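You operate a simulated robot arm through the tools that you are given. There is no shell and no other tool. Be economical: measure what you need, move in short steps, check, and stop when the job is done.

You run a simulated two-armed robot. Do the job below in one go: nothing can be reset, and whatever is moved stays where it is left.

Task
Turn the zero knob to 10 mm. Put the purple tag on the front of the test bench. Open the caps drawer, take the orange tag and leave it in the inside of the caps drawer and shut the drawer again. The order is free. Set down upright: purple tag, orange tag.

The check looks at the end state, three seconds after you hand in, the way a careful person would. Anything else that was tipped, shoved, dropped, spilled or broken makes it a failure. Lids that push on must go on centred and level and be pressed home; caps that screw on are set level and turned clockwise until they are tight.

Robot
Two 7-joint arms with two-finger parallel grippers on one trunk, on a base that drives. Base frame: it is fixed to the floor where the robot stands at the start and does not move with it; the origin is under the middle of the robot, x ahead of it, y to its left, z up. Units: mm, degrees, N and s.
The left shoulder is at the start at [80, 131, 947], the right one opposite. With the tool pointing down near the work surface each hand reaches from about 400 to 860 mm from the robot's upright axis, wherever it stands, measured 20 degrees to its own side. Places, roughly: caps drawer [3300, 3200, 700]; front of the test bench (50x17 cm) [5340, -260, 780]; inside of the caps drawer [3300, 3300, 600]; orange tag [1250, 4250, 750]; purple tag [6500, -500, 1500]; zero knob [5200, 100, 1100]. Payload 1.57 kg a hand.
The TCP of each hand is the grasp point between the finger pads, 30 mm short of the fingertips. In the tool frame z runs along the fingers and y along their closing line. The gripper opens to 110 mm. The fingers are 24 mm wide and 12 mm thick; the gripper's body (48 by 112 mm) begins 78 mm behind the TCP.
Orientation is told as [roll, pitch, yaw] about the base's x, y, z axes, in that order, counted from this pose: with the fingers straight down and closing along the base's y, the tool's x points along the base's -x, its y along +y and its z along -z.

Tools
- The arms move only by the tool servo_tool. It takes "left_series", "right_series" or both (then of equal length, played together; a hand with none holds still); each is a list of rows, each an object of numbers (a shift or turn left out is 0, a gripper value left out holds the last): "x", "y", "z": the shift along the tool's x, y, z in units of 400 mm (1.0 is 400 mm); "wx", "wy", "wz": the turn, a rotation vector about the tool's x, y, z in units of 120 degrees (1.0 is 120 degrees); "gripper": the gripper command, from -1 (fully open) to 1 (shut), values between in proportion. In form: [{"x": .., "y": .., "z": .., "wx": .., "wy": .., "wz": .., "gripper": ..}, ...]. A call has 1 to 12 rows; each row is the pose to reach, as a shift and turn from the pose commanded when the call began, along the tool's axes at that moment. A call with a number of a shift or a turn outside -1 to 1 is refused whole. A row lasts 0.2 s, in which the tool goes at most 50 mm and 8.6 degrees; a call with a longer step from one row to the next is refused whole, and so is a gripper value outside its range. A pose out of reach is approached as far as the arm can. The call stops where the force on the tool passes 40 N (or 10 N more than at its start, if that is more) or the arm is blocked; 0.2 s more then pass. Each finger travels about 108 mm/s and halts on what it meets, pressing with about 32 N; the grip force reading is that of the motor and also rises with nothing between the fingers. The clock runs only during rows and for 0.2 s after the last one: add rows that repeat a pose to give the fingers time. It gives the time, the measured TCP pose, the force on the tool (base axes), the opening and the grip force at its end, in the units of the frame above (readings bear some noise), with the torque about the TCP (base axes, N m) and any sound that the robot's microphone picked up.
- Cameras (640 x 400 px; columns grow to the right, rows downward): "scene" is now at [-49.4, -18.2, 1474.9]; the picture's right is [-0.19, -0.98, 0.00], its down [-0.08, 0.02, -1.00] and it looks along [0.98, -0.19, -0.08] (base axes); focal length 258 px, centre (320, 200). "left" rides on the left gripper at [70, -16, -141] in its tool frame; the picture's right is [0.23, 0.97, 0.00], its down [-0.86, 0.20, -0.48] and it looks along [-0.47, 0.11, 0.88] (tool axes); focal length 222 px, centre (320, 200). "right" rides on the right gripper at [70, 16, -141] in its tool frame; the picture's right is [-0.23, 0.97, 0.00], its down [-0.86, -0.20, -0.48] and it looks along [-0.47, -0.11, 0.88] (tool axes); focal length 222 px, centre (320, 200). There is no depth. A picture from a camera that has moved, and an enlarged one, comes with that camera's place and axes in the base frame and with its lens. The place of the scene camera against the robot may be out by one fixed shift of up to 12 mm in any direction.
- capture(camera): a new picture of that camera. It takes no simulated time.
- steer(legs): drives the robot by 1 to 6 legs, each [ahead, left, turn to the left] in mm, mm and degrees, along the robot's own axes; the way and the turn of a leg run together, so that a leg with both is an arc; at most 1500 mm and 180 degrees a leg. The arms and the cameras ride along, it lands a little off, and it stops where it bumps. It gives what a move gives.
- aim_head(pan, tilt): turns the head with the scene camera to pan (to the left, within 109 degrees either way) and tilt (down, from -29 to 69), counted from straight ahead of the robot. It gives what a move gives.
- enlarge(camera, box): a new picture of the part [left, top, right, bottom] of that camera's present view, enlarged. It takes no simulated time.
- job_done(): hands the job in; it is judged then, once.

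Go step by step. Nothing tells you exact positions but the pictures and the camera data: compare them with the known pose of the tool, close in by small moves and look again before you grip or let go. The budget is 165 turns and 122 pictures, counting those below and the enlarged ones. Unless the task says otherwise, let go and move clear before handing in, and close with one line.

The tools are called after "Emit:" as a command line: name --argument value ..., lists and objects as JSON in quotes. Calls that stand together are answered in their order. servo_tool: Moves the arms, as the interface text tells. Its arguments: {"type":"object","properties":{"left_series":{"type":"array"},"right_series":{"type":"array"}},"required":[]} The other tools are called the same way: steer (legs) drives the base; aim_head (pan, tilt) turns the head that bears the scene camera; capture (camera) takes a picture; enlarge (camera, box) takes an enlarged picture of a part of a camera's view; job_done () hands the job in.

At the start:

```text
t: 0.0
left_tcp_pos: [485.4, 163.6, 1298.0]
left_ee_rot: [0.0, 0.0, -0.1]
left_force: [-0.3, -1.1, 0.1]
left_wrist_torque: [0.03, 0.01, -0.01]
left_gripper_width: 109.6
left_grip_force: 0.0
right_tcp_pos: [455.4, -235.0, 1363.2]
right_ee_rot: [0.0, 0.0, 0.0]
right_force: [-0.3, -0.9, -0.5]
right_wrist_torque: [0.02, -0.02, -0.01]
right_gripper_width: 110.1
right_grip_force: 0.1
robot x, y, heading: [0.0, 2.5, 0.3]
head pan, tilt: [-11.1, 4.8]
```

scene: 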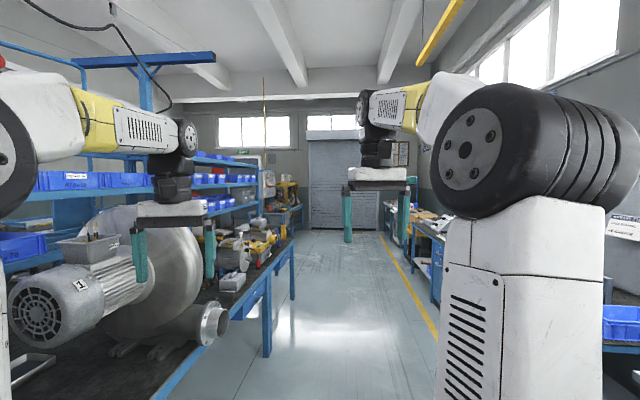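
right: 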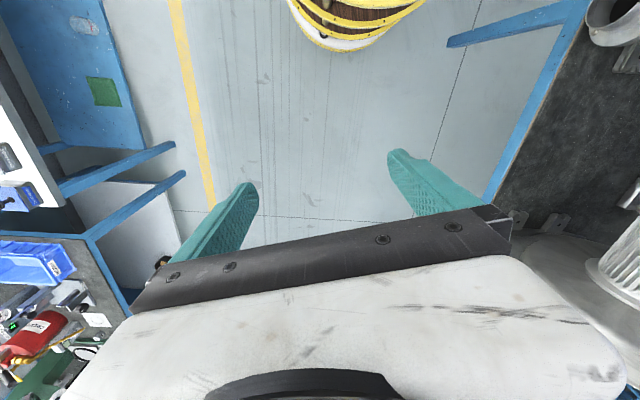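
left: 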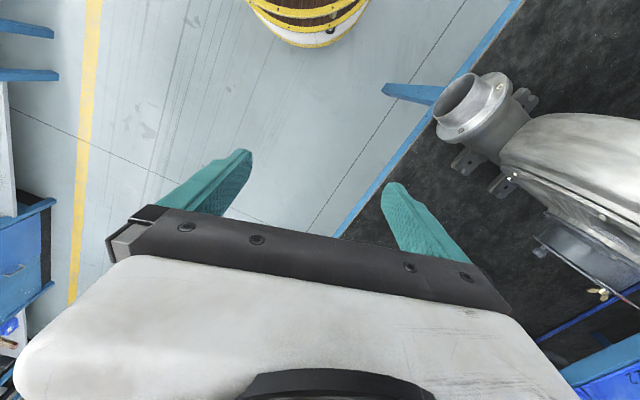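

I see a workshop aisle ahead with benches to the left and right. I'll look around before driving.

Emit:
aim_head --pan 50 --tilt 15

Emit:
capture --camera "scene"

Emit:
aim_head --pan 0 --tilt 10

Emit:
capture --camera "scene"

```text
t: 1.3
left_tcp_pos: [485.8, 161.8, 1299.0]
left_ee_rot: [0.0, -0.1, 0.1]
left_force: [0.6, -0.8, -0.1]
left_wrist_torque: [0.02, 0.02, 0.0]
left_gripper_width: 110.2
left_grip_force: 0.1
right_tcp_pos: [453.3, -235.9, 1363.1]
right_ee_rot: [0.1, -0.1, 0.0]
right_force: [0.8, -0.4, -0.4]
right_wrist_torque: [0.01, 0.0, -0.01]
right_gripper_width: 110.3
right_grip_force: 0.1
robot x, y, heading: [-4.7, 3.0, -0.0]
head pan, tilt: [50.0, 15.0]
```

```text
118 pictures are left
camera scene: at [-79.4, 70.9, 1458.4], right [0.77, -0.64, 0.0], down [-0.17, -0.2, -0.97], along [0.62, 0.74, -0.26], focal length 258 px, centre (320, 200)
```

scene: 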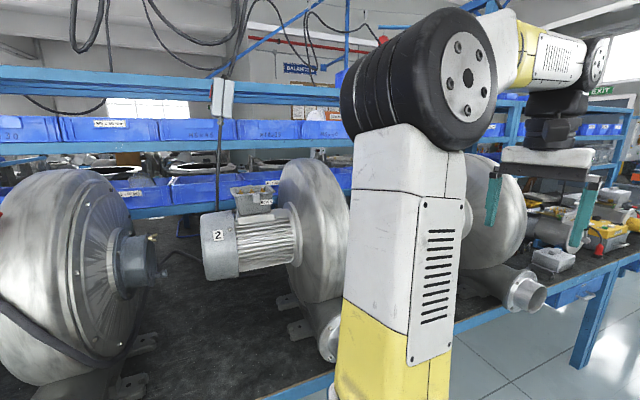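

```text
t: 2.5
left_tcp_pos: [485.3, 162.6, 1298.9]
left_ee_rot: [0.0, 0.0, 0.0]
left_force: [0.1, 0.2, 0.0]
left_wrist_torque: [0.02, 0.02, 0.0]
left_gripper_width: 110.1
left_grip_force: 0.1
right_tcp_pos: [454.2, -236.3, 1363.7]
right_ee_rot: [0.0, 0.0, 0.0]
right_force: [-0.4, -0.1, -0.4]
right_wrist_torque: [0.01, 0.03, 0.02]
right_gripper_width: 110.1
right_grip_force: 0.2
robot x, y, heading: [-2.4, 0.9, -0.0]
head pan, tilt: [0.0, 10.0]
```

```text
117 pictures are left
camera scene: at [-46.5, -0.5, 1466.5], right [0.0, -1.0, 0.0], down [-0.17, 0.0, -0.98], along [0.98, 0.0, -0.17], focal length 258 px, centre (320, 200)
```

scene: 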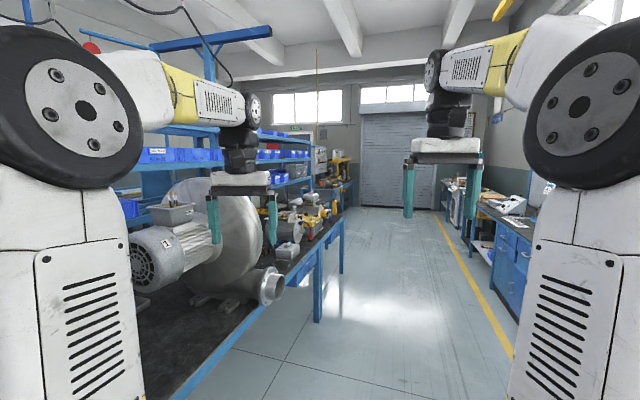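

The listed places don't obviously match this view, so I'll zoom in ahead.

Emit:
enlarge --camera "scene" --box '[260, 120, 420, 220]'

Emit:
enlarge --camera "scene" --box '[400, 120, 560, 220]'

```text
4.00 times, centred on (340, 170) of scene
camera zoom: at [-46.5, -0.5, 1466.5], right [0.0, -1.0, 0.0], down [-0.17, 0.0, -0.98], along [0.98, 0.0, -0.17], focal length 1031 px, centre (240, 320)
```

zoom: 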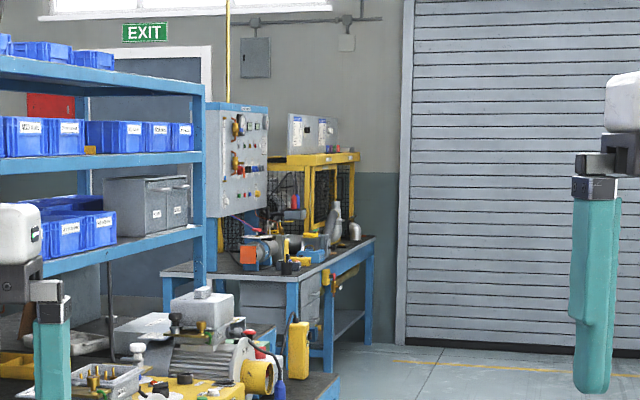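

```text
4.00 times, centred on (480, 170) of scene
camera zoom: at [-46.5, -0.5, 1466.5], right [0.0, -1.0, 0.0], down [-0.17, 0.0, -0.98], along [0.98, 0.0, -0.17], focal length 1031 px, centre (-320, 320)
```

zoom: 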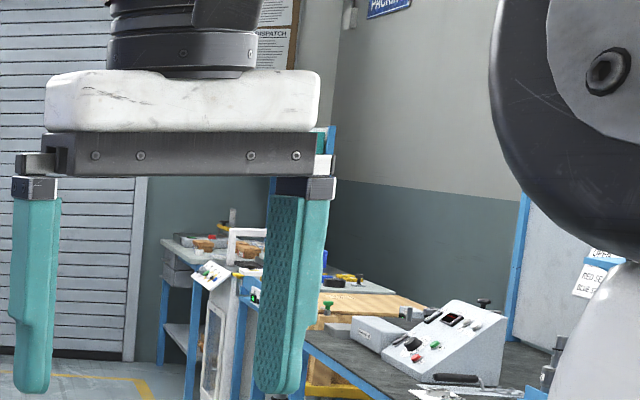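

The room is slanted about -17° relative to the base frame, and the test bench sits far ahead with a panel on it. I'll drive along the aisle.

Emit:
steer --legs '[[0, 0, -17], [1500, -200, 0], [1300, 0, 0]]'

Emit:
aim_head --pan 20 --tilt 8

Emit:
capture --camera "scene"

Emit:
aim_head --pan 85 --tilt 8

Emit:
capture --camera "scene"

```text
refused: leg 2 is longer than a leg can be; nothing moved
```

```text
t: 3.3
left_tcp_pos: [485.8, 163.0, 1297.3]
left_ee_rot: [0.0, 0.0, 0.0]
left_force: [-0.3, -0.7, -0.1]
left_wrist_torque: [0.05, 0.03, 0.0]
left_gripper_width: 110.1
left_grip_force: 0.0
right_tcp_pos: [453.7, -235.3, 1363.4]
right_ee_rot: [-0.1, -0.1, 0.1]
right_force: [-1.0, 0.3, -0.5]
right_wrist_torque: [0.01, 0.02, -0.01]
right_gripper_width: 109.9
right_grip_force: 0.0
robot x, y, heading: [2.1, 3.5, -0.1]
head pan, tilt: [20.0, 8.0]
```

```text
114 pictures are left
camera scene: at [-52.4, 31.0, 1469.8], right [0.34, -0.94, 0.0], down [-0.13, -0.05, -0.99], along [0.93, 0.34, -0.14], focal length 258 px, centre (320, 200)
```

scene: 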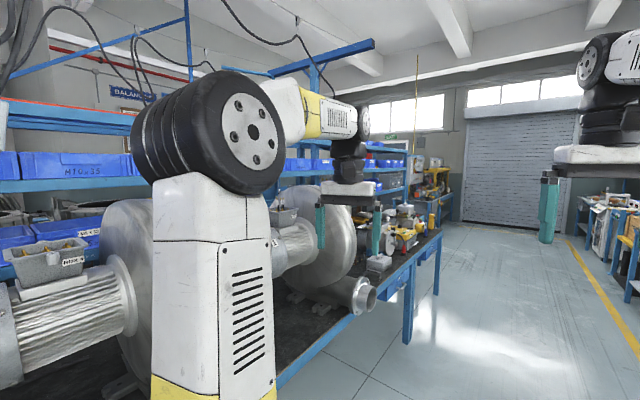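

```text
t: 4.7
left_tcp_pos: [485.1, 162.8, 1297.3]
left_ee_rot: [-0.1, 0.0, -0.1]
left_force: [0.4, -0.4, -1.5]
left_wrist_torque: [0.01, -0.02, -0.02]
left_gripper_width: 109.9
left_grip_force: 0.1
right_tcp_pos: [454.1, -236.6, 1362.4]
right_ee_rot: [0.0, 0.1, -0.1]
right_force: [-0.6, 0.2, -0.5]
right_wrist_torque: [0.02, 0.0, 0.0]
right_gripper_width: 109.9
right_grip_force: 0.1
robot x, y, heading: [0.4, -0.4, -0.1]
head pan, tilt: [85.0, 8.0]
```

```text
113 pictures are left
camera scene: at [-131.3, 91.6, 1469.8], right [1.0, -0.09, 0.0], down [-0.01, -0.14, -0.99], along [0.09, 0.99, -0.14], focal length 258 px, centre (320, 200)
```

scene: 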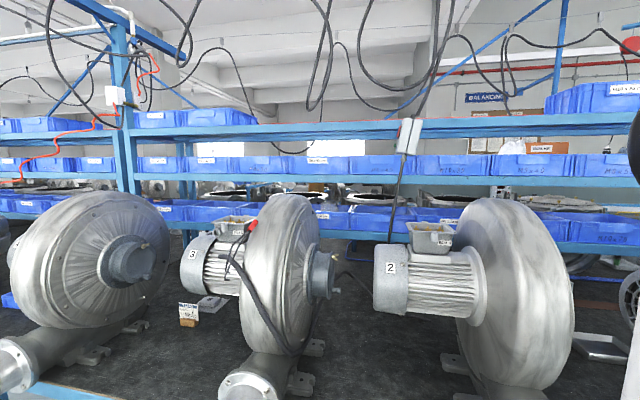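

The bench must be passed at its far end. Driving ahead along the aisle with shorter legs.

Emit:
steer --legs '[[0, 0, -17], [1400, -200, 0], [1400, 0, 0]]'

Emit:
aim_head --pan 20 --tilt 8

Emit:
capture --camera "scene"

Emit:
aim_head --pan 85 --tilt 8

Emit:
capture --camera "scene"

```text
t: 19.4
left_tcp_pos: [3170.3, -937.4, 1299.6]
left_ee_rot: [0.0, -0.1, -15.6]
left_force: [0.4, 0.3, 1.1]
left_wrist_torque: [0.0, -0.03, -0.03]
left_gripper_width: 110.2
left_grip_force: 0.1
right_tcp_pos: [3033.2, -1312.2, 1363.5]
right_ee_rot: [-0.1, -0.1, -15.6]
right_force: [0.4, 0.9, -1.0]
right_wrist_torque: [-0.03, 0.01, 0.0]
right_gripper_width: 109.8
right_grip_force: 0.2
robot x, y, heading: [2660.5, -961.0, -15.7]
head pan, tilt: [85.0, 8.0]
```

```text
t: 20.7
left_tcp_pos: [3170.1, -938.2, 1298.2]
left_ee_rot: [0.0, 0.0, -15.6]
left_force: [0.3, 0.4, 0.4]
left_wrist_torque: [0.02, 0.0, 0.02]
left_gripper_width: 110.0
left_grip_force: 0.1
right_tcp_pos: [3034.0, -1311.1, 1363.5]
right_ee_rot: [0.0, 0.0, -15.7]
right_force: [-0.7, 0.2, 0.0]
right_wrist_torque: [0.03, 0.03, -0.01]
right_gripper_width: 109.8
right_grip_force: 0.0
robot x, y, heading: [2659.8, -963.0, -15.7]
head pan, tilt: [20.0, 8.0]
```

```text
112 pictures are left
camera scene: at [2616.6, -919.4, 1469.8], right [0.08, -1.0, 0.0], down [-0.14, -0.01, -0.99], along [0.99, 0.08, -0.14], focal length 258 px, centre (320, 200)
```

scene: 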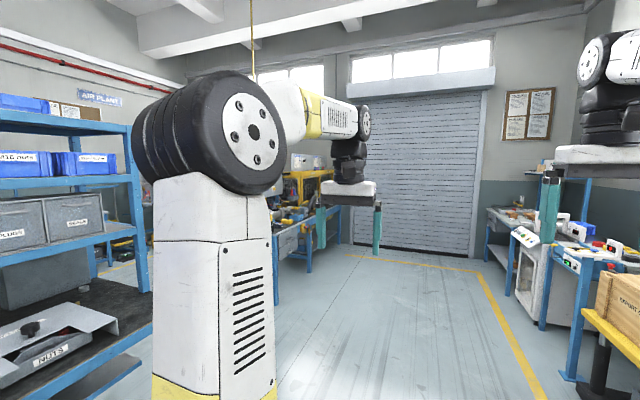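

```text
t: 22.1
left_tcp_pos: [3169.1, -937.1, 1297.9]
left_ee_rot: [0.0, -0.1, -15.7]
left_force: [0.1, 0.5, 0.0]
left_wrist_torque: [0.02, 0.0, 0.01]
left_gripper_width: 110.0
left_grip_force: 0.1
right_tcp_pos: [3032.6, -1313.9, 1364.0]
right_ee_rot: [-0.1, 0.0, -15.6]
right_force: [0.0, 0.1, 0.3]
right_wrist_torque: [0.01, 0.02, 0.01]
right_gripper_width: 110.0
right_grip_force: 0.0
robot x, y, heading: [2660.5, -959.2, -15.5]
head pan, tilt: [85.0, 8.0]
```

```text
111 pictures are left
camera scene: at [2556.9, -839.9, 1469.8], right [0.94, -0.35, 0.0], down [-0.05, -0.13, -0.99], along [0.35, 0.93, -0.14], focal length 258 px, centre (320, 200)
```

scene: 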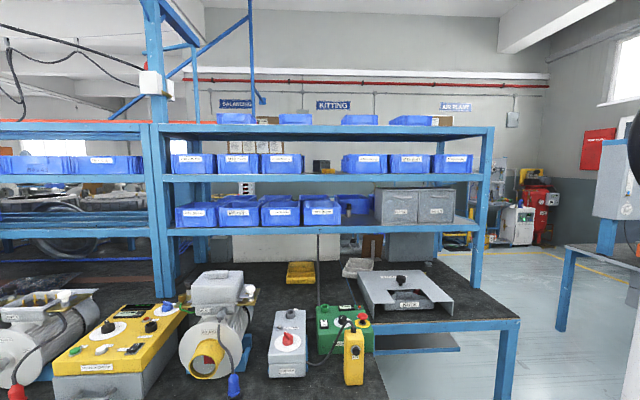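

The bench ends here, with a passage beyond it toward the kitting wall. The test bench is behind my left arm; I'll drive closer and look at it.

Emit:
steer --legs '[[1400, 0, 0]]'

Emit:
aim_head --pan 62 --tilt 8

Emit:
capture --camera "scene"

```text
t: 29.1
left_tcp_pos: [4511.8, -1368.8, 1297.6]
left_ee_rot: [-0.1, 0.0, -18.1]
left_force: [0.3, -0.6, -0.2]
left_wrist_torque: [-0.01, -0.01, 0.02]
left_gripper_width: 109.9
left_grip_force: 0.1
right_tcp_pos: [4357.8, -1737.0, 1363.4]
right_ee_rot: [0.0, 0.0, -18.2]
right_force: [0.4, -0.1, 0.2]
right_wrist_torque: [0.01, 0.01, -0.04]
right_gripper_width: 109.7
right_grip_force: 0.0
robot x, y, heading: [3996.2, -1370.4, -18.4]
head pan, tilt: [85.0, 8.0]
```

```text
t: 29.9
left_tcp_pos: [4511.9, -1367.5, 1299.5]
left_ee_rot: [0.0, 0.0, -18.2]
left_force: [0.9, 0.1, 0.0]
left_wrist_torque: [0.0, 0.02, 0.01]
left_gripper_width: 110.1
left_grip_force: 0.1
right_tcp_pos: [4356.8, -1736.8, 1363.9]
right_ee_rot: [-0.1, 0.0, -18.2]
right_force: [-1.0, -0.1, -0.5]
right_wrist_torque: [0.02, 0.04, 0.03]
right_gripper_width: 109.8
right_grip_force: 0.0
robot x, y, heading: [3998.1, -1371.7, -18.3]
head pan, tilt: [62.0, 8.0]
```

```text
110 pictures are left
camera scene: at [3933.6, -1263.7, 1469.8], right [0.69, -0.72, 0.0], down [-0.1, -0.1, -0.99], along [0.71, 0.69, -0.14], focal length 258 px, centre (320, 200)
```

scene: 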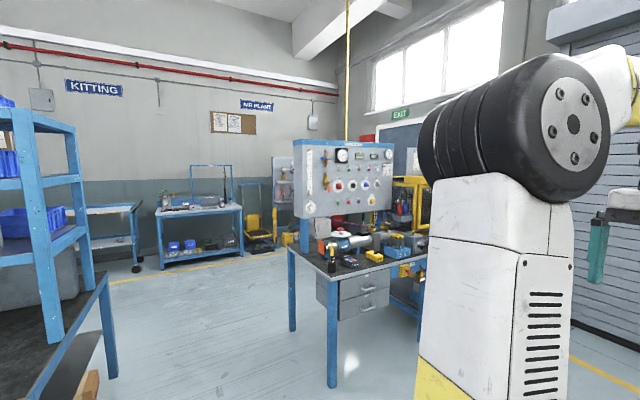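

The test bench and its panel are now visible. I'll turn to face it and zoom.

Emit:
enlarge --camera "scene" --box '[270, 130, 430, 230]'

Emit:
enlarge --camera "scene" --box '[290, 200, 450, 300]'

Emit:
enlarge --camera "scene" --box '[60, 170, 290, 314]'

```text
4.00 times, centred on (350, 180) of scene
camera zoom: at [3933.6, -1263.7, 1469.8], right [0.69, -0.72, 0.0], down [-0.1, -0.1, -0.99], along [0.71, 0.69, -0.14], focal length 1031 px, centre (200, 280)
```

zoom: 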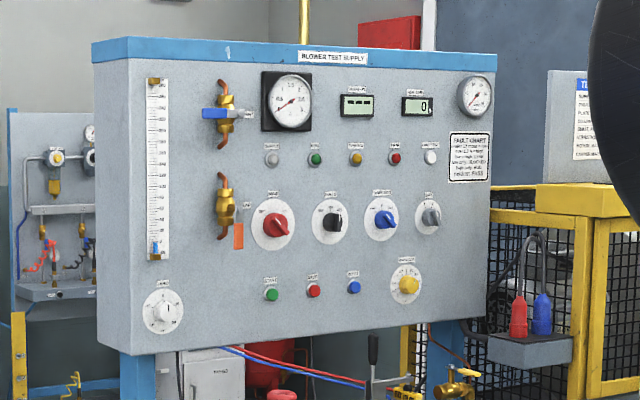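

```text
4.00 times, centred on (370, 250) of scene
camera zoom: at [3933.6, -1263.7, 1469.8], right [0.69, -0.72, 0.0], down [-0.1, -0.1, -0.99], along [0.71, 0.69, -0.14], focal length 1031 px, centre (120, 0)
```

zoom: 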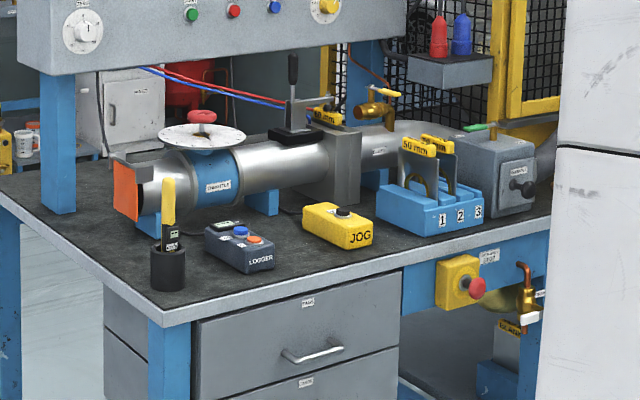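

```text
2.78 times, centred on (175, 242) of scene
camera zoom: at [3933.6, -1263.7, 1469.8], right [0.69, -0.72, 0.0], down [-0.1, -0.1, -0.99], along [0.71, 0.69, -0.14], focal length 716 px, centre (723, 83)
```

zoom: 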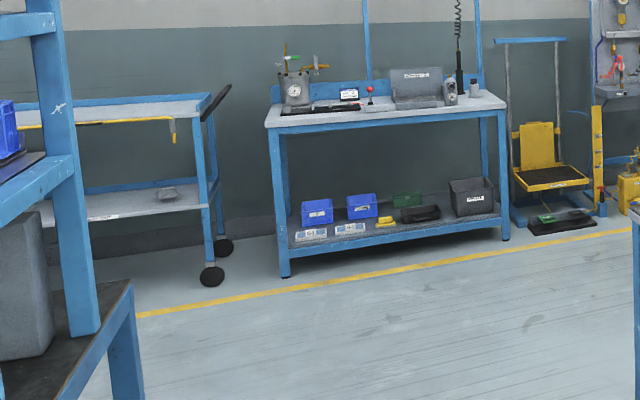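

The zero knob looks to be the white dial at the lower left of the panel. I'll drive to stand in front of the bench facing it (heading ≈73°).

Emit:
steer --legs '[[900, 0, 0], [0, 0, 91], [650, 0, 0]]'

Emit:
aim_head --pan 0 --tilt 15

Emit:
capture --camera "scene"

Emit:
aim_head --pan -50 --tilt 5

Emit:
capture --camera "scene"

```text
t: 41.7
left_tcp_pos: [5092.3, -537.2, 1298.6]
left_ee_rot: [0.1, 0.0, 69.6]
left_force: [0.5, 0.1, 0.3]
left_wrist_torque: [0.03, -0.02, 0.01]
left_gripper_width: 110.4
left_grip_force: 0.1
right_tcp_pos: [5455.3, -704.2, 1363.9]
right_ee_rot: [0.0, -0.1, 69.7]
right_force: [-0.5, 0.1, 0.3]
right_wrist_torque: [0.01, 0.0, -0.01]
right_gripper_width: 110.0
right_grip_force: 0.0
robot x, y, heading: [5078.8, -1046.0, 69.6]
head pan, tilt: [62.0, 8.0]
```

```text
t: 43.0
left_tcp_pos: [5093.3, -536.3, 1298.0]
left_ee_rot: [0.0, 0.0, 69.7]
left_force: [0.1, 0.5, -0.2]
left_wrist_torque: [0.03, -0.01, 0.02]
left_gripper_width: 109.9
left_grip_force: 0.1
right_tcp_pos: [5456.6, -703.2, 1363.4]
right_ee_rot: [0.1, 0.1, 69.7]
right_force: [0.9, -1.0, -0.1]
right_wrist_torque: [-0.01, 0.03, 0.0]
right_gripper_width: 110.0
right_grip_force: 0.0
robot x, y, heading: [5079.8, -1046.2, 69.8]
head pan, tilt: [0.0, 15.0]
```

```text
106 pictures are left
camera scene: at [5061.5, -1092.5, 1458.4], right [0.94, -0.35, 0.0], down [-0.09, -0.24, -0.97], along [0.33, 0.91, -0.26], focal length 258 px, centre (320, 200)
```

scene: 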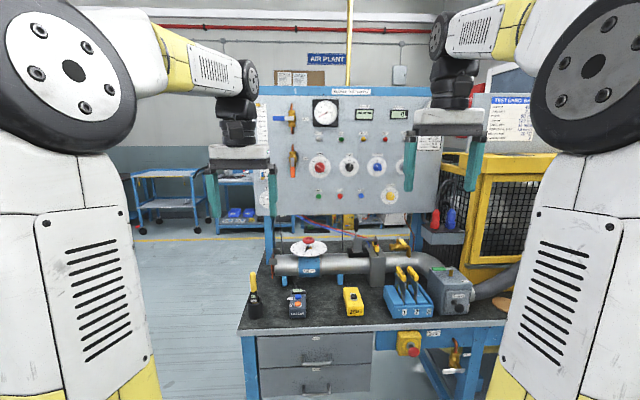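

```text
t: 44.2
left_tcp_pos: [5092.7, -536.5, 1298.2]
left_ee_rot: [0.0, 0.1, 69.8]
left_force: [0.1, 0.3, 0.3]
left_wrist_torque: [-0.03, -0.01, 0.01]
left_gripper_width: 109.8
left_grip_force: 0.0
right_tcp_pos: [5455.9, -703.5, 1363.4]
right_ee_rot: [-0.1, 0.0, 69.6]
right_force: [0.6, 0.6, -0.1]
right_wrist_torque: [0.02, 0.0, -0.03]
right_gripper_width: 110.0
right_grip_force: 0.1
robot x, y, heading: [5076.3, -1049.9, 69.8]
head pan, tilt: [-50.0, 5.0]
```

```text
105 pictures are left
camera scene: at [5115.7, -1149.1, 1474.6], right [0.34, -0.94, 0.0], down [-0.08, -0.03, -1.0], along [0.94, 0.34, -0.09], focal length 258 px, centre (320, 200)
```

scene: 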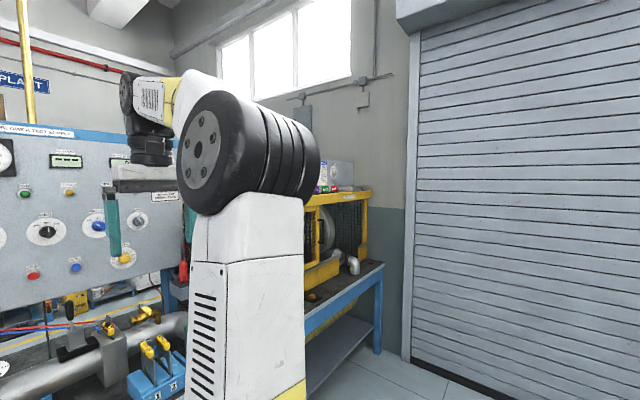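

Coloured tags stand on top of the yellow cage. Zooming in on tags and panel.

Emit:
enlarge --camera "scene" --box '[300, 150, 380, 200]'

Emit:
aim_head --pan -10 --tilt 10

Emit:
enlarge --camera "scene" --box '[280, 80, 440, 180]'

Emit:
enlarge --camera "scene" --box '[270, 160, 430, 260]'

```text
8.00 times, centred on (340, 175) of scene
camera zoom: at [5115.7, -1149.1, 1474.6], right [0.34, -0.94, 0.0], down [-0.08, -0.03, -1.0], along [0.94, 0.34, -0.09], focal length 2062 px, centre (160, 400)
```

zoom: 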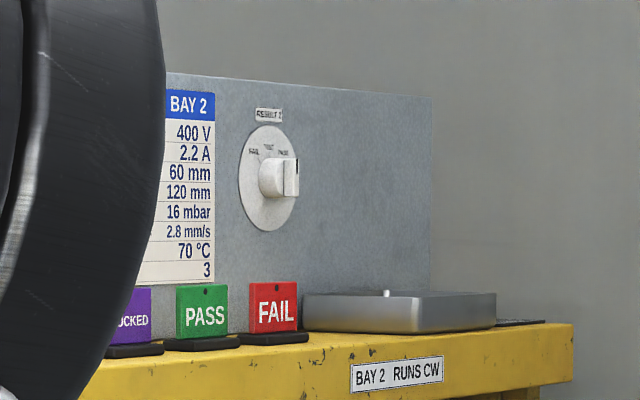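

```text
t: 45.3
left_tcp_pos: [5092.5, -536.6, 1298.5]
left_ee_rot: [0.0, 0.0, 69.7]
left_force: [-0.7, 0.2, 0.1]
left_wrist_torque: [-0.02, 0.02, 0.0]
left_gripper_width: 109.9
left_grip_force: 0.0
right_tcp_pos: [5455.8, -703.8, 1362.5]
right_ee_rot: [0.0, 0.0, 69.8]
right_force: [0.0, -0.1, 1.1]
right_wrist_torque: [0.01, 0.0, 0.0]
right_gripper_width: 110.0
right_grip_force: 0.1
robot x, y, heading: [5075.9, -1047.5, 69.8]
head pan, tilt: [-10.0, 10.0]
```

```text
4.00 times, centred on (360, 130) of scene
camera zoom: at [5076.2, -1099.9, 1466.6], right [0.86, -0.5, 0.0], down [-0.09, -0.15, -0.98], along [0.5, 0.85, -0.17], focal length 1031 px, centre (160, 480)
```

zoom: 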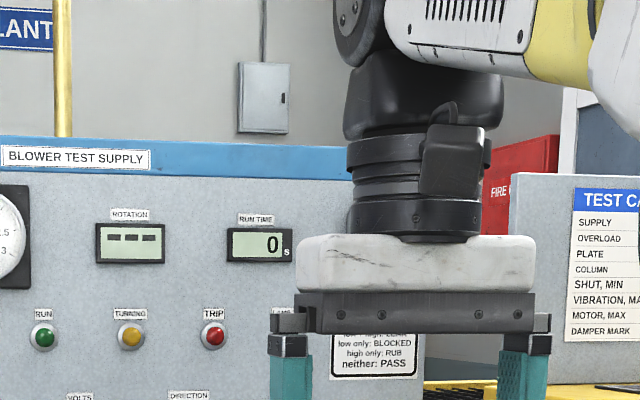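

```text
4.00 times, centred on (350, 210) of scene
camera zoom: at [5076.2, -1099.9, 1466.6], right [0.86, -0.5, 0.0], down [-0.09, -0.15, -0.98], along [0.5, 0.85, -0.17], focal length 1031 px, centre (200, 160)
```

zoom: 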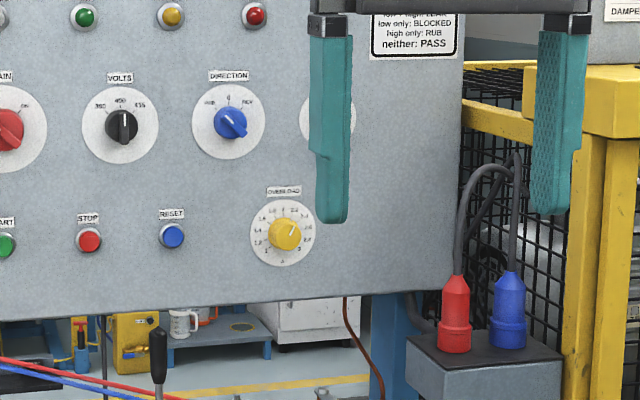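

The purple tag ("BLOCKED") stands on the cage top. First the zero knob: moving up a little, then pointing the left hand forward.

Emit:
steer --legs '[[200, 0, 3]]'

Emit:
servo_tool --left_series '[{"wy": -0.0625, "x": -0.02, "z": 0.02}, {"wy": -0.125, "x": -0.04, "z": 0.04}, {"wy": -0.1875, "x": -0.06, "z": 0.06}, {"wy": -0.25, "x": -0.08, "z": 0.08}, {"wy": -0.3125, "x": -0.1, "z": 0.1}, {"wy": -0.375, "x": -0.12, "z": 0.12}, {"wy": -0.4375, "x": -0.14, "z": 0.14}, {"wy": -0.5, "x": -0.16, "z": 0.16}, {"wy": -0.5625, "x": -0.18, "z": 0.18}, {"wy": -0.625, "x": -0.2, "z": 0.2}, {"wy": -0.6875, "x": -0.22, "z": 0.22}, {"wy": -0.75, "x": -0.24, "z": 0.24}]'

Emit:
aim_head --pan 0 --tilt 15

Emit:
capture --camera "scene"

Emit:
capture --camera "left"

```text
t: 46.9
left_tcp_pos: [5129.5, -345.3, 1299.4]
left_ee_rot: [-0.1, 0.0, 72.8]
left_force: [0.1, 0.7, -0.6]
left_wrist_torque: [0.01, 0.01, 0.02]
left_gripper_width: 110.1
left_grip_force: 0.1
right_tcp_pos: [5501.6, -491.4, 1363.6]
right_ee_rot: [0.0, 0.0, 72.8]
right_force: [0.4, 0.3, 0.3]
right_wrist_torque: [-0.01, 0.0, 0.01]
right_gripper_width: 110.2
right_grip_force: 0.1
robot x, y, heading: [5139.5, -857.4, 72.8]
head pan, tilt: [-10.0, 10.0]
```

```text
t: 49.5
left_tcp_pos: [5159.0, -251.2, 1218.2]
left_ee_rot: [-51.7, -89.4, 124.2]
left_force: [-0.2, 0.2, 0.2]
left_wrist_torque: [0.0, 0.02, 0.05]
left_gripper_width: 110.0
left_grip_force: 0.0
left hand out of reach, approached as far as the arm can: row 12
right_tcp_pos: [5502.4, -494.0, 1362.3]
right_ee_rot: [-0.1, 0.0, 72.7]
right_force: [0.5, -0.7, 0.3]
right_wrist_torque: [0.03, 0.06, 0.0]
right_gripper_width: 109.8
right_grip_force: 0.1
robot x, y, heading: [5139.8, -856.8, 72.5]
head pan, tilt: [-10.0, 10.0]
```

```text
t: 50.2
left_tcp_pos: [5157.2, -250.1, 1217.6]
left_ee_rot: [-46.4, -89.3, 119.0]
left_force: [0.2, 0.7, -0.1]
left_wrist_torque: [-0.01, 0.02, 0.02]
left_gripper_width: 109.9
left_grip_force: 0.2
right_tcp_pos: [5500.4, -493.4, 1364.2]
right_ee_rot: [0.0, 0.0, 72.8]
right_force: [0.3, -0.6, 0.0]
right_wrist_torque: [0.01, 0.02, 0.01]
right_gripper_width: 109.7
right_grip_force: 0.0
robot x, y, heading: [5139.6, -856.9, 73.1]
head pan, tilt: [0.0, 15.0]
```

```text
101 pictures are left
camera scene: at [5128.9, -901.9, 1458.4], right [0.96, -0.3, 0.0], down [-0.08, -0.25, -0.97], along [0.29, 0.92, -0.26], focal length 258 px, centre (320, 200)
```

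scene: 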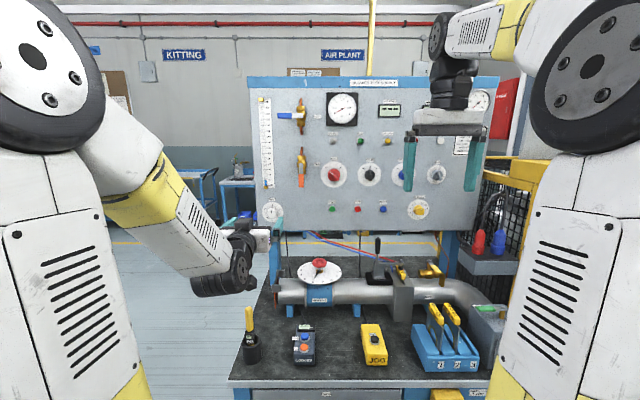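

```text
100 pictures are left
camera left: at [5129.3, -391.8, 1148.5], right [-0.93, 0.29, -0.24], down [-0.34, -0.39, 0.86], along [0.16, 0.88, 0.46], focal length 222 px, centre (320, 200)
```

left: 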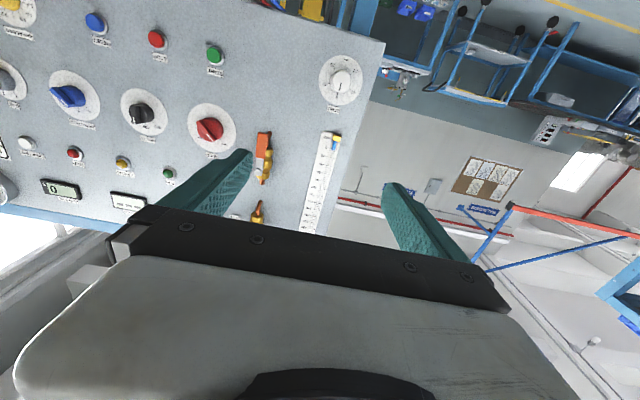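

The knob is visible at lower left of the panel. I'll zoom in to read its dial.

Emit:
enlarge --camera "left" --box '[308, 48, 378, 112]'

Emit:
enlarge --camera "scene" --box '[250, 190, 290, 230]'

```text
6.25 times, centred on (343, 80) of left
camera zoom: at [5129.3, -391.8, 1148.5], right [-0.93, 0.29, -0.24], down [-0.34, -0.39, 0.86], along [0.16, 0.88, 0.46], focal length 1388 px, centre (176, 950)
```

zoom: 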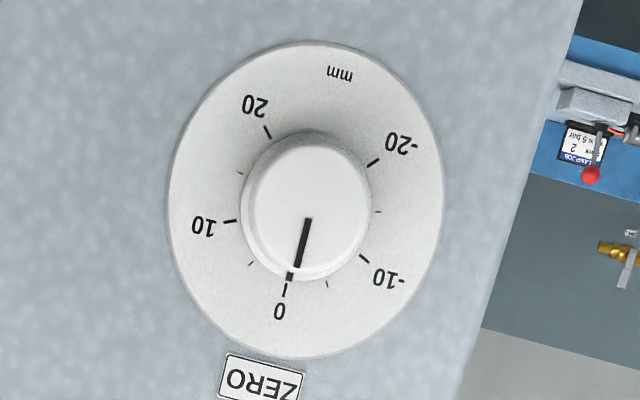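

```text
10.00 times, centred on (270, 210) of scene
camera zoom: at [5128.9, -901.9, 1458.4], right [0.96, -0.3, 0.0], down [-0.08, -0.25, -0.97], along [0.29, 0.92, -0.26], focal length 2578 px, centre (820, 100)
```

zoom: 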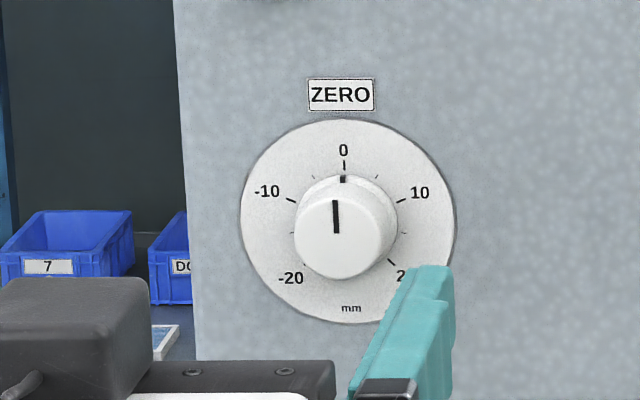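

Dial runs about ±135° for ±20 mm, so 10 mm is about 67.5° clockwise. I'll align the left hand with the knob, short of the panel.

Emit:
servo_tool --left_series '[{"x": 0.05, "y": 0.015, "z": 0.08}, {"x": 0.1, "y": 0.03, "z": 0.16}, {"x": 0.15, "y": 0.045, "z": 0.24}, {"x": 0.2, "y": 0.0575, "z": 0.32}, {"x": 0.2025, "y": 0.0575, "z": 0.4}, {"x": 0.2025, "y": 0.0575, "z": 0.48}, {"x": 0.2025, "y": 0.0575, "z": 0.53}, {"x": 0.2025, "y": 0.0575, "z": 0.53}]'

Emit:
capture --camera "left"

Emit:
enlarge --camera "scene" --box '[220, 160, 320, 260]'

```text
t: 52.0
left_tcp_pos: [5198.2, -41.5, 1135.8]
left_ee_rot: [-7.9, -90.0, 80.8]
left_force: [-0.1, 0.5, 0.2]
left_wrist_torque: [-0.03, 0.0, 0.0]
left_gripper_width: 110.0
left_grip_force: 0.0
right_tcp_pos: [5502.0, -491.3, 1363.5]
right_ee_rot: [0.0, 0.0, 72.8]
right_force: [0.1, 0.4, 1.4]
right_wrist_torque: [-0.01, -0.04, 0.02]
right_gripper_width: 109.9
right_grip_force: 0.0
robot x, y, heading: [5141.0, -857.8, 72.8]
head pan, tilt: [0.0, 15.0]
```

```text
97 pictures are left
camera left: at [5171.1, -182.0, 1065.6], right [-0.93, 0.29, -0.23], down [-0.33, -0.4, 0.86], along [0.16, 0.87, 0.47], focal length 222 px, centre (320, 200)
```

left: 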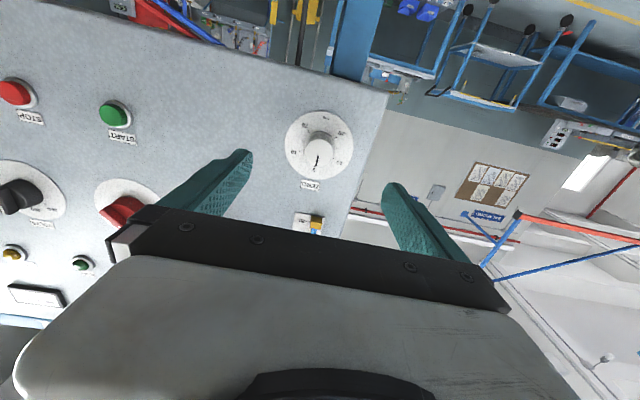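

```text
4.00 times, centred on (270, 210) of scene
camera zoom: at [5128.8, -901.8, 1458.4], right [0.96, -0.3, 0.0], down [-0.08, -0.25, -0.97], along [0.28, 0.92, -0.26], focal length 1031 px, centre (520, 160)
```

zoom: 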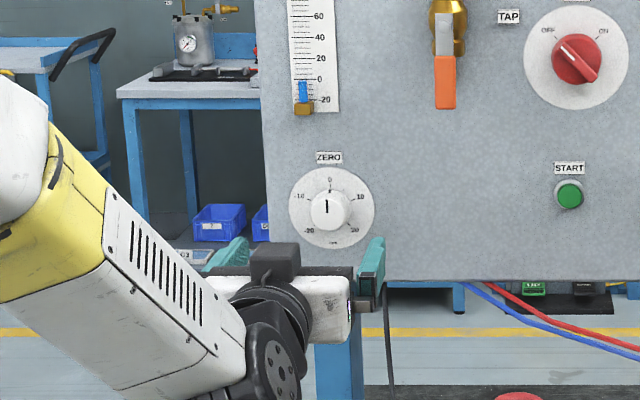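

Triangulation puts the dial at u≈4979, v≈1624, z≈1141, so the hand is nearly aligned. Advancing closer.

Emit:
servo_tool --left_series '[{"x": -0.0125, "y": 0.005, "z": 0.08}, {"x": -0.0125, "y": 0.005, "z": 0.16}, {"x": -0.0125, "y": 0.005, "z": 0.2}, {"x": -0.0125, "y": 0.005, "z": 0.2}]'

Emit:
capture --camera "left"

Emit:
enlarge --camera "scene" --box '[230, 180, 310, 230]'

```text
t: 53.0
left_tcp_pos: [5220.1, 37.2, 1140.1]
left_ee_rot: [18.0, -90.0, 54.8]
left_force: [-0.1, 0.2, -0.3]
left_wrist_torque: [0.02, -0.01, -0.02]
left_gripper_width: 109.9
left_grip_force: 0.0
right_tcp_pos: [5501.4, -491.8, 1363.0]
right_ee_rot: [0.0, 0.0, 72.9]
right_force: [0.0, 0.2, -0.8]
right_wrist_torque: [0.04, 0.01, 0.0]
right_gripper_width: 109.9
right_grip_force: 0.0
robot x, y, heading: [5143.9, -855.3, 72.6]
head pan, tilt: [0.0, 15.0]
```

```text
95 pictures are left
camera left: at [5193.1, -104.5, 1070.1], right [-0.93, 0.29, -0.23], down [-0.33, -0.4, 0.86], along [0.16, 0.87, 0.47], focal length 222 px, centre (320, 200)
```

left: 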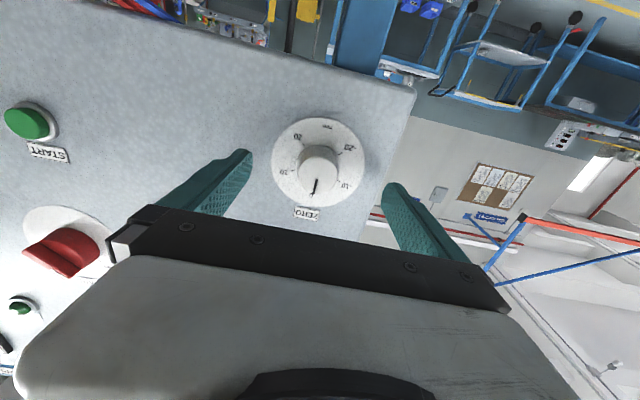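

```text
8.00 times, centred on (270, 205) of scene
camera zoom: at [5128.8, -901.8, 1458.4], right [0.96, -0.3, 0.0], down [-0.08, -0.25, -0.97], along [0.28, 0.92, -0.26], focal length 2062 px, centre (720, 160)
```

zoom: 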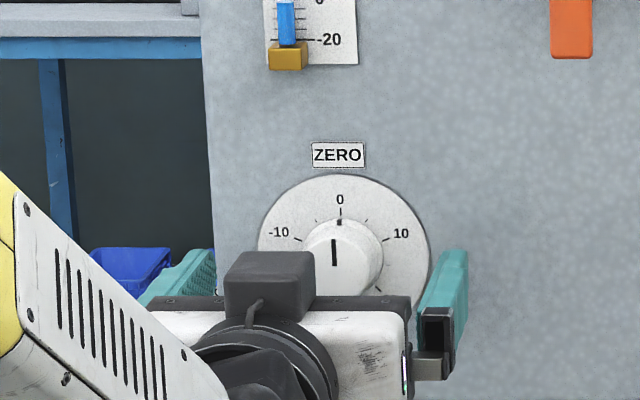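

Aligned within a millimetre or two. Advancing 25 mm and closing on the knob.

Emit:
servo_tool --left_series '[{"z": 0.03}, {"z": 0.0625}, {"z": 0.0625, "gripper": 0}, {"z": 0.0625, "gripper": 0}, {"z": 0.0625, "gripper": 0.3}, {"z": 0.0625, "gripper": 1}, {"z": 0.0625, "gripper": 1}, {"z": 0.0625, "gripper": 1}]'

Emit:
capture --camera "left"

```text
t: 53.9
left_tcp_pos: [5225.6, 56.7, 1142.5]
left_ee_rot: [177.2, -90.0, -104.5]
left_force: [-5.7, -22.5, 5.2]
left_wrist_torque: [-0.04, 0.08, 0.08]
left_gripper_width: 61.2
left_grip_force: 3.5
right_tcp_pos: [5500.6, -493.4, 1363.6]
right_ee_rot: [0.0, 0.0, 72.9]
right_force: [0.0, 0.2, 0.0]
right_wrist_torque: [-0.03, 0.01, -0.01]
right_gripper_width: 109.9
right_grip_force: 0.0
robot x, y, heading: [5141.4, -858.5, 72.8]
head pan, tilt: [0.0, 15.0]
stopped in row 4 (left hand): the force on the tool passed its limit at 41 N (the readings are from after the stop); the commanded pose is now the measured one
```

```text
93 pictures are left
camera left: at [5198.4, -83.6, 1072.0], right [-0.93, 0.29, -0.23], down [-0.33, -0.4, 0.85], along [0.15, 0.87, 0.47], focal length 222 px, centre (320, 200)
```

left: 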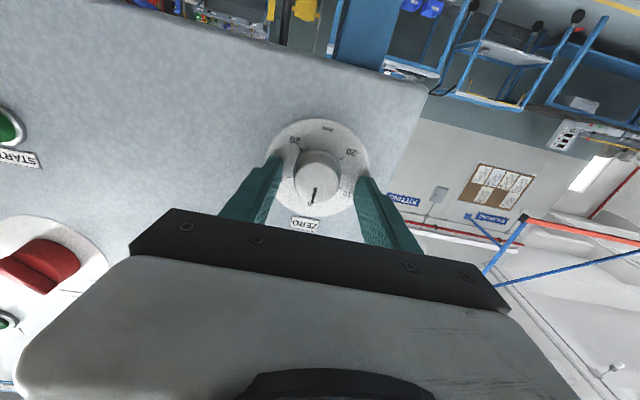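

The fingertips touched the panel face (so it is at v≈1610). Backing off 7 mm, then closing.

Emit:
servo_tool --left_series '[{"z": -0.0175, "gripper": 0.1}, {"z": -0.0175, "gripper": 0.1}, {"z": -0.0175, "gripper": 0.3}, {"z": -0.0175, "gripper": 1}, {"z": -0.0175, "gripper": 1}, {"z": -0.0175, "gripper": 1}]'

Emit:
capture --camera "left"

```text
t: 55.3
left_tcp_pos: [5228.0, 51.8, 1142.2]
left_ee_rot: [9.9, -89.9, 62.7]
left_force: [14.1, -1.7, -0.8]
left_wrist_torque: [0.06, -0.01, -0.54]
left_gripper_width: 35.0
left_grip_force: 41.6
right_tcp_pos: [5502.4, -493.2, 1363.4]
right_ee_rot: [0.0, 0.0, 73.0]
right_force: [0.0, -0.5, -0.2]
right_wrist_torque: [0.01, 0.05, 0.01]
right_gripper_width: 110.0
right_grip_force: 0.1
robot x, y, heading: [5141.0, -857.0, 72.7]
head pan, tilt: [0.0, 15.0]
```

```text
92 pictures are left
camera left: at [5199.4, -89.3, 1070.9], right [-0.93, 0.29, -0.23], down [-0.33, -0.4, 0.86], along [0.16, 0.87, 0.46], focal length 222 px, centre (320, 200)
```

left: 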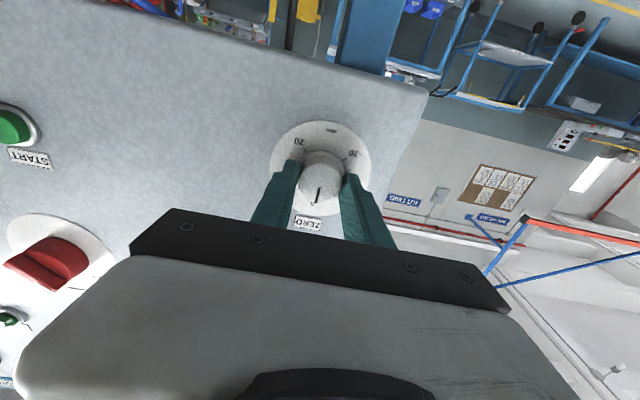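

Gripped at 35 mm. Turning 67.5° clockwise (viewed into the panel).

Emit:
servo_tool --left_series '[{"y": -0.004, "wz": 0.0625}, {"y": -0.004, "wz": 0.125}, {"y": -0.004, "wz": 0.1875}, {"y": -0.004, "wz": 0.25}, {"y": -0.004, "wz": 0.3125}, {"y": -0.004, "wz": 0.375}, {"y": -0.004, "wz": 0.4375}, {"y": -0.004, "wz": 0.5}, {"y": -0.004, "wz": 0.5625}, {"y": -0.004, "wz": 0.5625}]'

Emit:
capture --camera "left"

Emit:
enlarge --camera "scene" --box '[250, 190, 290, 230]'

```text
t: 57.5
left_tcp_pos: [5229.6, 50.8, 1141.0]
left_ee_rot: [89.9, -22.3, -17.4]
left_force: [20.0, -6.3, -9.6]
left_wrist_torque: [-0.09, 0.0, -0.92]
left_gripper_width: 34.9
left_grip_force: 42.2
right_tcp_pos: [5502.5, -492.3, 1363.8]
right_ee_rot: [0.0, 0.0, 73.0]
right_force: [-0.4, -0.1, -0.1]
right_wrist_torque: [0.0, 0.02, 0.02]
right_gripper_width: 109.8
right_grip_force: 0.1
robot x, y, heading: [5141.3, -861.2, 72.8]
head pan, tilt: [0.0, 15.0]
```

```text
91 pictures are left
camera left: at [5129.6, -67.6, 1098.3], right [-0.55, 0.17, 0.81], down [0.54, -0.67, 0.51], along [0.63, 0.72, 0.28], focal length 222 px, centre (320, 200)
```

left: 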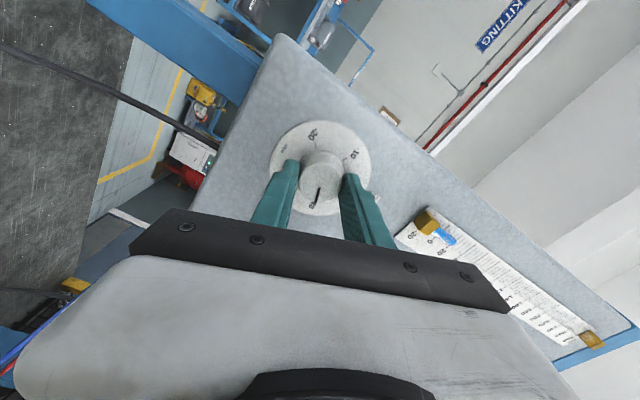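

```text
10.00 times, centred on (270, 210) of scene
camera zoom: at [5129.8, -902.3, 1458.4], right [0.96, -0.29, 0.0], down [-0.08, -0.25, -0.97], along [0.28, 0.92, -0.26], focal length 2578 px, centre (820, 100)
```

zoom: 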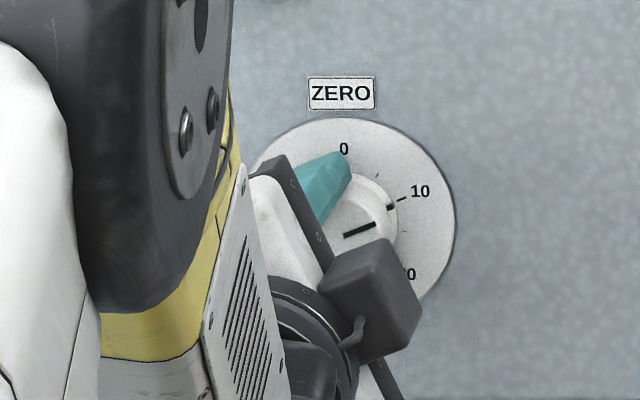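

The pointer lines up with 10. Opening and backing straight off, then checking the dial.

Emit:
servo_tool --left_series '[{"gripper": 0.1}, {"gripper": -0.4}, {"gripper": -0.8}, {"gripper": -1}, {"z": -0.08}, {"z": -0.16}, {"z": -0.24}, {"z": -0.32}, {"z": -0.4}, {"z": -0.48}]'

Emit:
enlarge --camera "scene" --box '[250, 190, 290, 230]'

Emit:
capture --camera "left"

```text
t: 59.7
left_tcp_pos: [5168.9, -133.1, 1141.7]
left_ee_rot: [90.0, -22.5, -17.1]
left_force: [-0.1, 0.0, 0.7]
left_wrist_torque: [0.0, -0.01, -0.02]
left_gripper_width: 110.3
left_grip_force: 0.0
right_tcp_pos: [5501.3, -492.0, 1363.1]
right_ee_rot: [0.0, -0.1, 72.9]
right_force: [0.0, -0.2, -0.7]
right_wrist_torque: [0.01, 0.03, 0.01]
right_gripper_width: 109.9
right_grip_force: 0.0
robot x, y, heading: [5141.3, -855.2, 73.0]
head pan, tilt: [0.0, 15.0]
```

```text
10.00 times, centred on (270, 210) of scene
camera zoom: at [5128.8, -902.1, 1458.4], right [0.96, -0.29, 0.0], down [-0.08, -0.25, -0.97], along [0.28, 0.92, -0.26], focal length 2578 px, centre (820, 100)
```

zoom: 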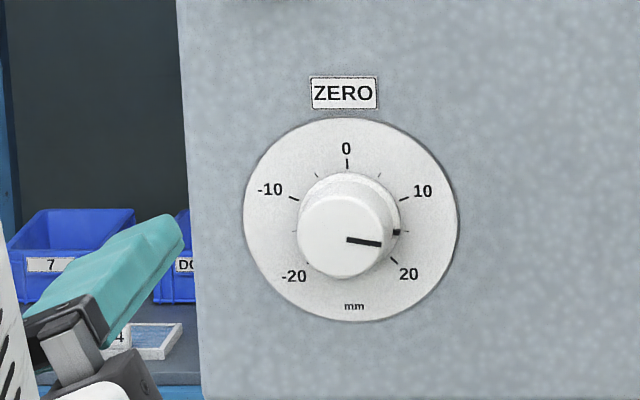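

```text
88 pictures are left
camera left: at [5070.1, -251.0, 1098.4], right [-0.56, 0.17, 0.81], down [0.54, -0.67, 0.51], along [0.63, 0.72, 0.28], focal length 222 px, centre (320, 200)
```

left: 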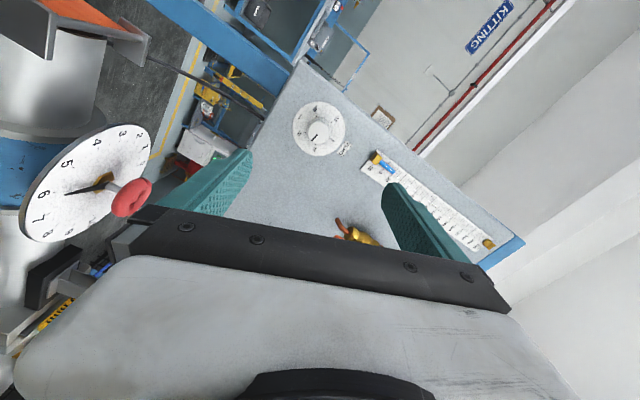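

The knob slipped to about 15 on release, because the hand was sitting off-centre with a 20 N side load. I'll recentre, regrip, turn back and unload before opening.

Emit:
servo_tool --left_series '[{"x": -0.005, "y": -0.0053, "z": 0.1}, {"x": -0.005, "y": -0.0053, "z": 0.2}, {"x": -0.005, "y": -0.0053, "z": 0.3}, {"x": -0.005, "y": -0.0053, "z": 0.4}, {"x": -0.005, "y": -0.0053, "z": 0.4825}, {"x": -0.005, "y": -0.0053, "z": 0.4825, "gripper": 0.1}, {"x": -0.005, "y": -0.0053, "z": 0.4825, "gripper": 0.1}, {"x": -0.005, "y": -0.0053, "z": 0.4825, "gripper": 0.1}, {"x": -0.005, "y": -0.0053, "z": 0.4825, "gripper": 0.3}, {"x": -0.005, "y": -0.0053, "z": 0.4825, "gripper": 0.4}, {"x": -0.005, "y": -0.0053, "z": 0.4825, "gripper": 0.45}, {"x": -0.005, "y": -0.0053, "z": 0.4825, "gripper": 0.45}]'

Emit:
enlarge --camera "scene" --box '[250, 190, 290, 230]'

```text
t: 62.3
left_tcp_pos: [5229.4, 52.2, 1140.8]
left_ee_rot: [89.9, -22.4, -17.1]
left_force: [0.2, 0.2, -2.0]
left_wrist_torque: [-0.11, 0.03, -0.05]
left_gripper_width: 34.5
left_grip_force: 42.2
right_tcp_pos: [5501.3, -493.3, 1363.4]
right_ee_rot: [0.0, 0.0, 73.0]
right_force: [-0.5, 0.5, 0.6]
right_wrist_torque: [0.03, 0.0, -0.01]
right_gripper_width: 110.1
right_grip_force: 0.1
robot x, y, heading: [5142.3, -856.9, 72.9]
head pan, tilt: [0.0, 15.0]
```

```text
10.00 times, centred on (270, 210) of scene
camera zoom: at [5128.8, -902.2, 1458.4], right [0.96, -0.29, 0.0], down [-0.08, -0.25, -0.97], along [0.28, 0.92, -0.26], focal length 2578 px, centre (820, 100)
```

zoom: 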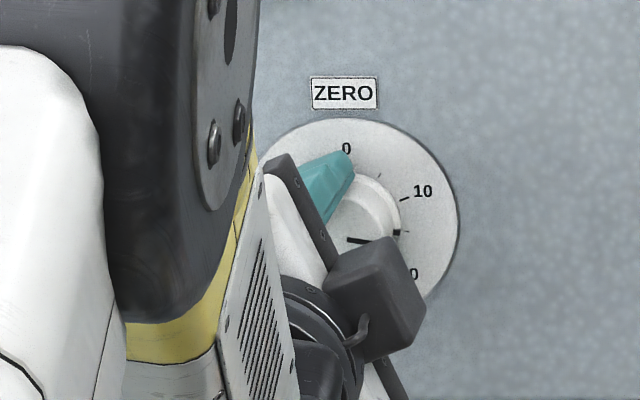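

Well centred now with no side force. Turning back 33.5°.

Emit:
servo_tool --left_series '[{"wz": -0.07}, {"wz": -0.14}, {"wz": -0.21}, {"wz": -0.279}, {"wz": -0.279}, {"wz": -0.279}]'

Emit:
enlarge --camera "left" --box '[260, 110, 380, 220]'

Emit:
enlarge --camera "scene" --box '[250, 190, 290, 230]'

```text
t: 63.7
left_tcp_pos: [5228.0, 52.4, 1140.9]
left_ee_rot: [90.0, -56.0, -17.1]
left_force: [1.3, 13.6, 3.8]
left_wrist_torque: [0.06, -0.03, 0.12]
left_gripper_width: 34.9
left_grip_force: 42.5
right_tcp_pos: [5500.5, -492.3, 1362.8]
right_ee_rot: [0.1, 0.0, 72.9]
right_force: [-0.1, 0.6, 0.3]
right_wrist_torque: [0.0, 0.03, 0.02]
right_gripper_width: 110.1
right_grip_force: 0.1
robot x, y, heading: [5144.9, -855.6, 73.2]
head pan, tilt: [0.0, 15.0]
```

```text
3.64 times, centred on (320, 165) of left
camera zoom: at [5161.5, -75.6, 1072.9], right [-0.89, 0.27, 0.36], down [0.16, -0.55, 0.82], along [0.42, 0.79, 0.45], focal length 808 px, centre (320, 327)
```

zoom: 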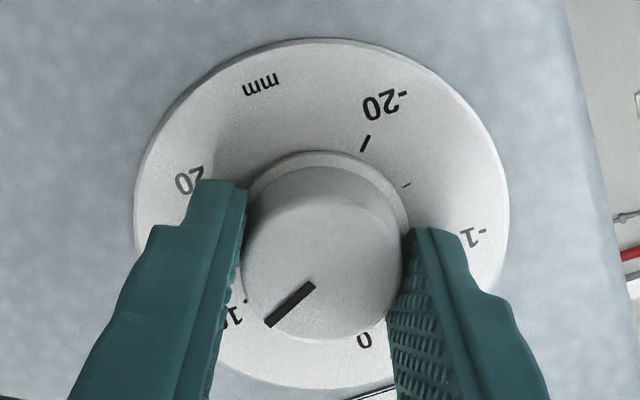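

```text
10.00 times, centred on (270, 210) of scene
camera zoom: at [5128.8, -901.8, 1458.4], right [0.96, -0.29, 0.0], down [-0.08, -0.25, -0.97], along [0.28, 0.92, -0.26], focal length 2578 px, centre (820, 100)
```

zoom: 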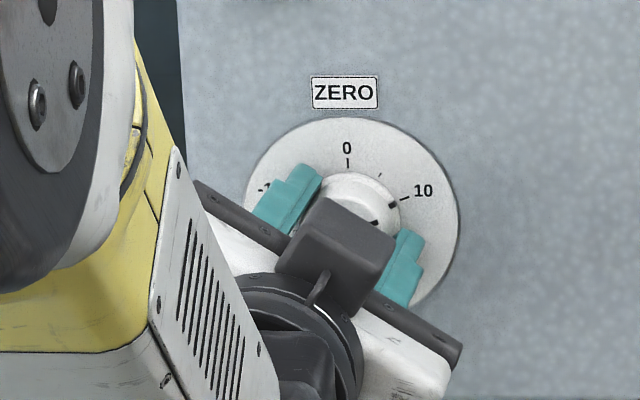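

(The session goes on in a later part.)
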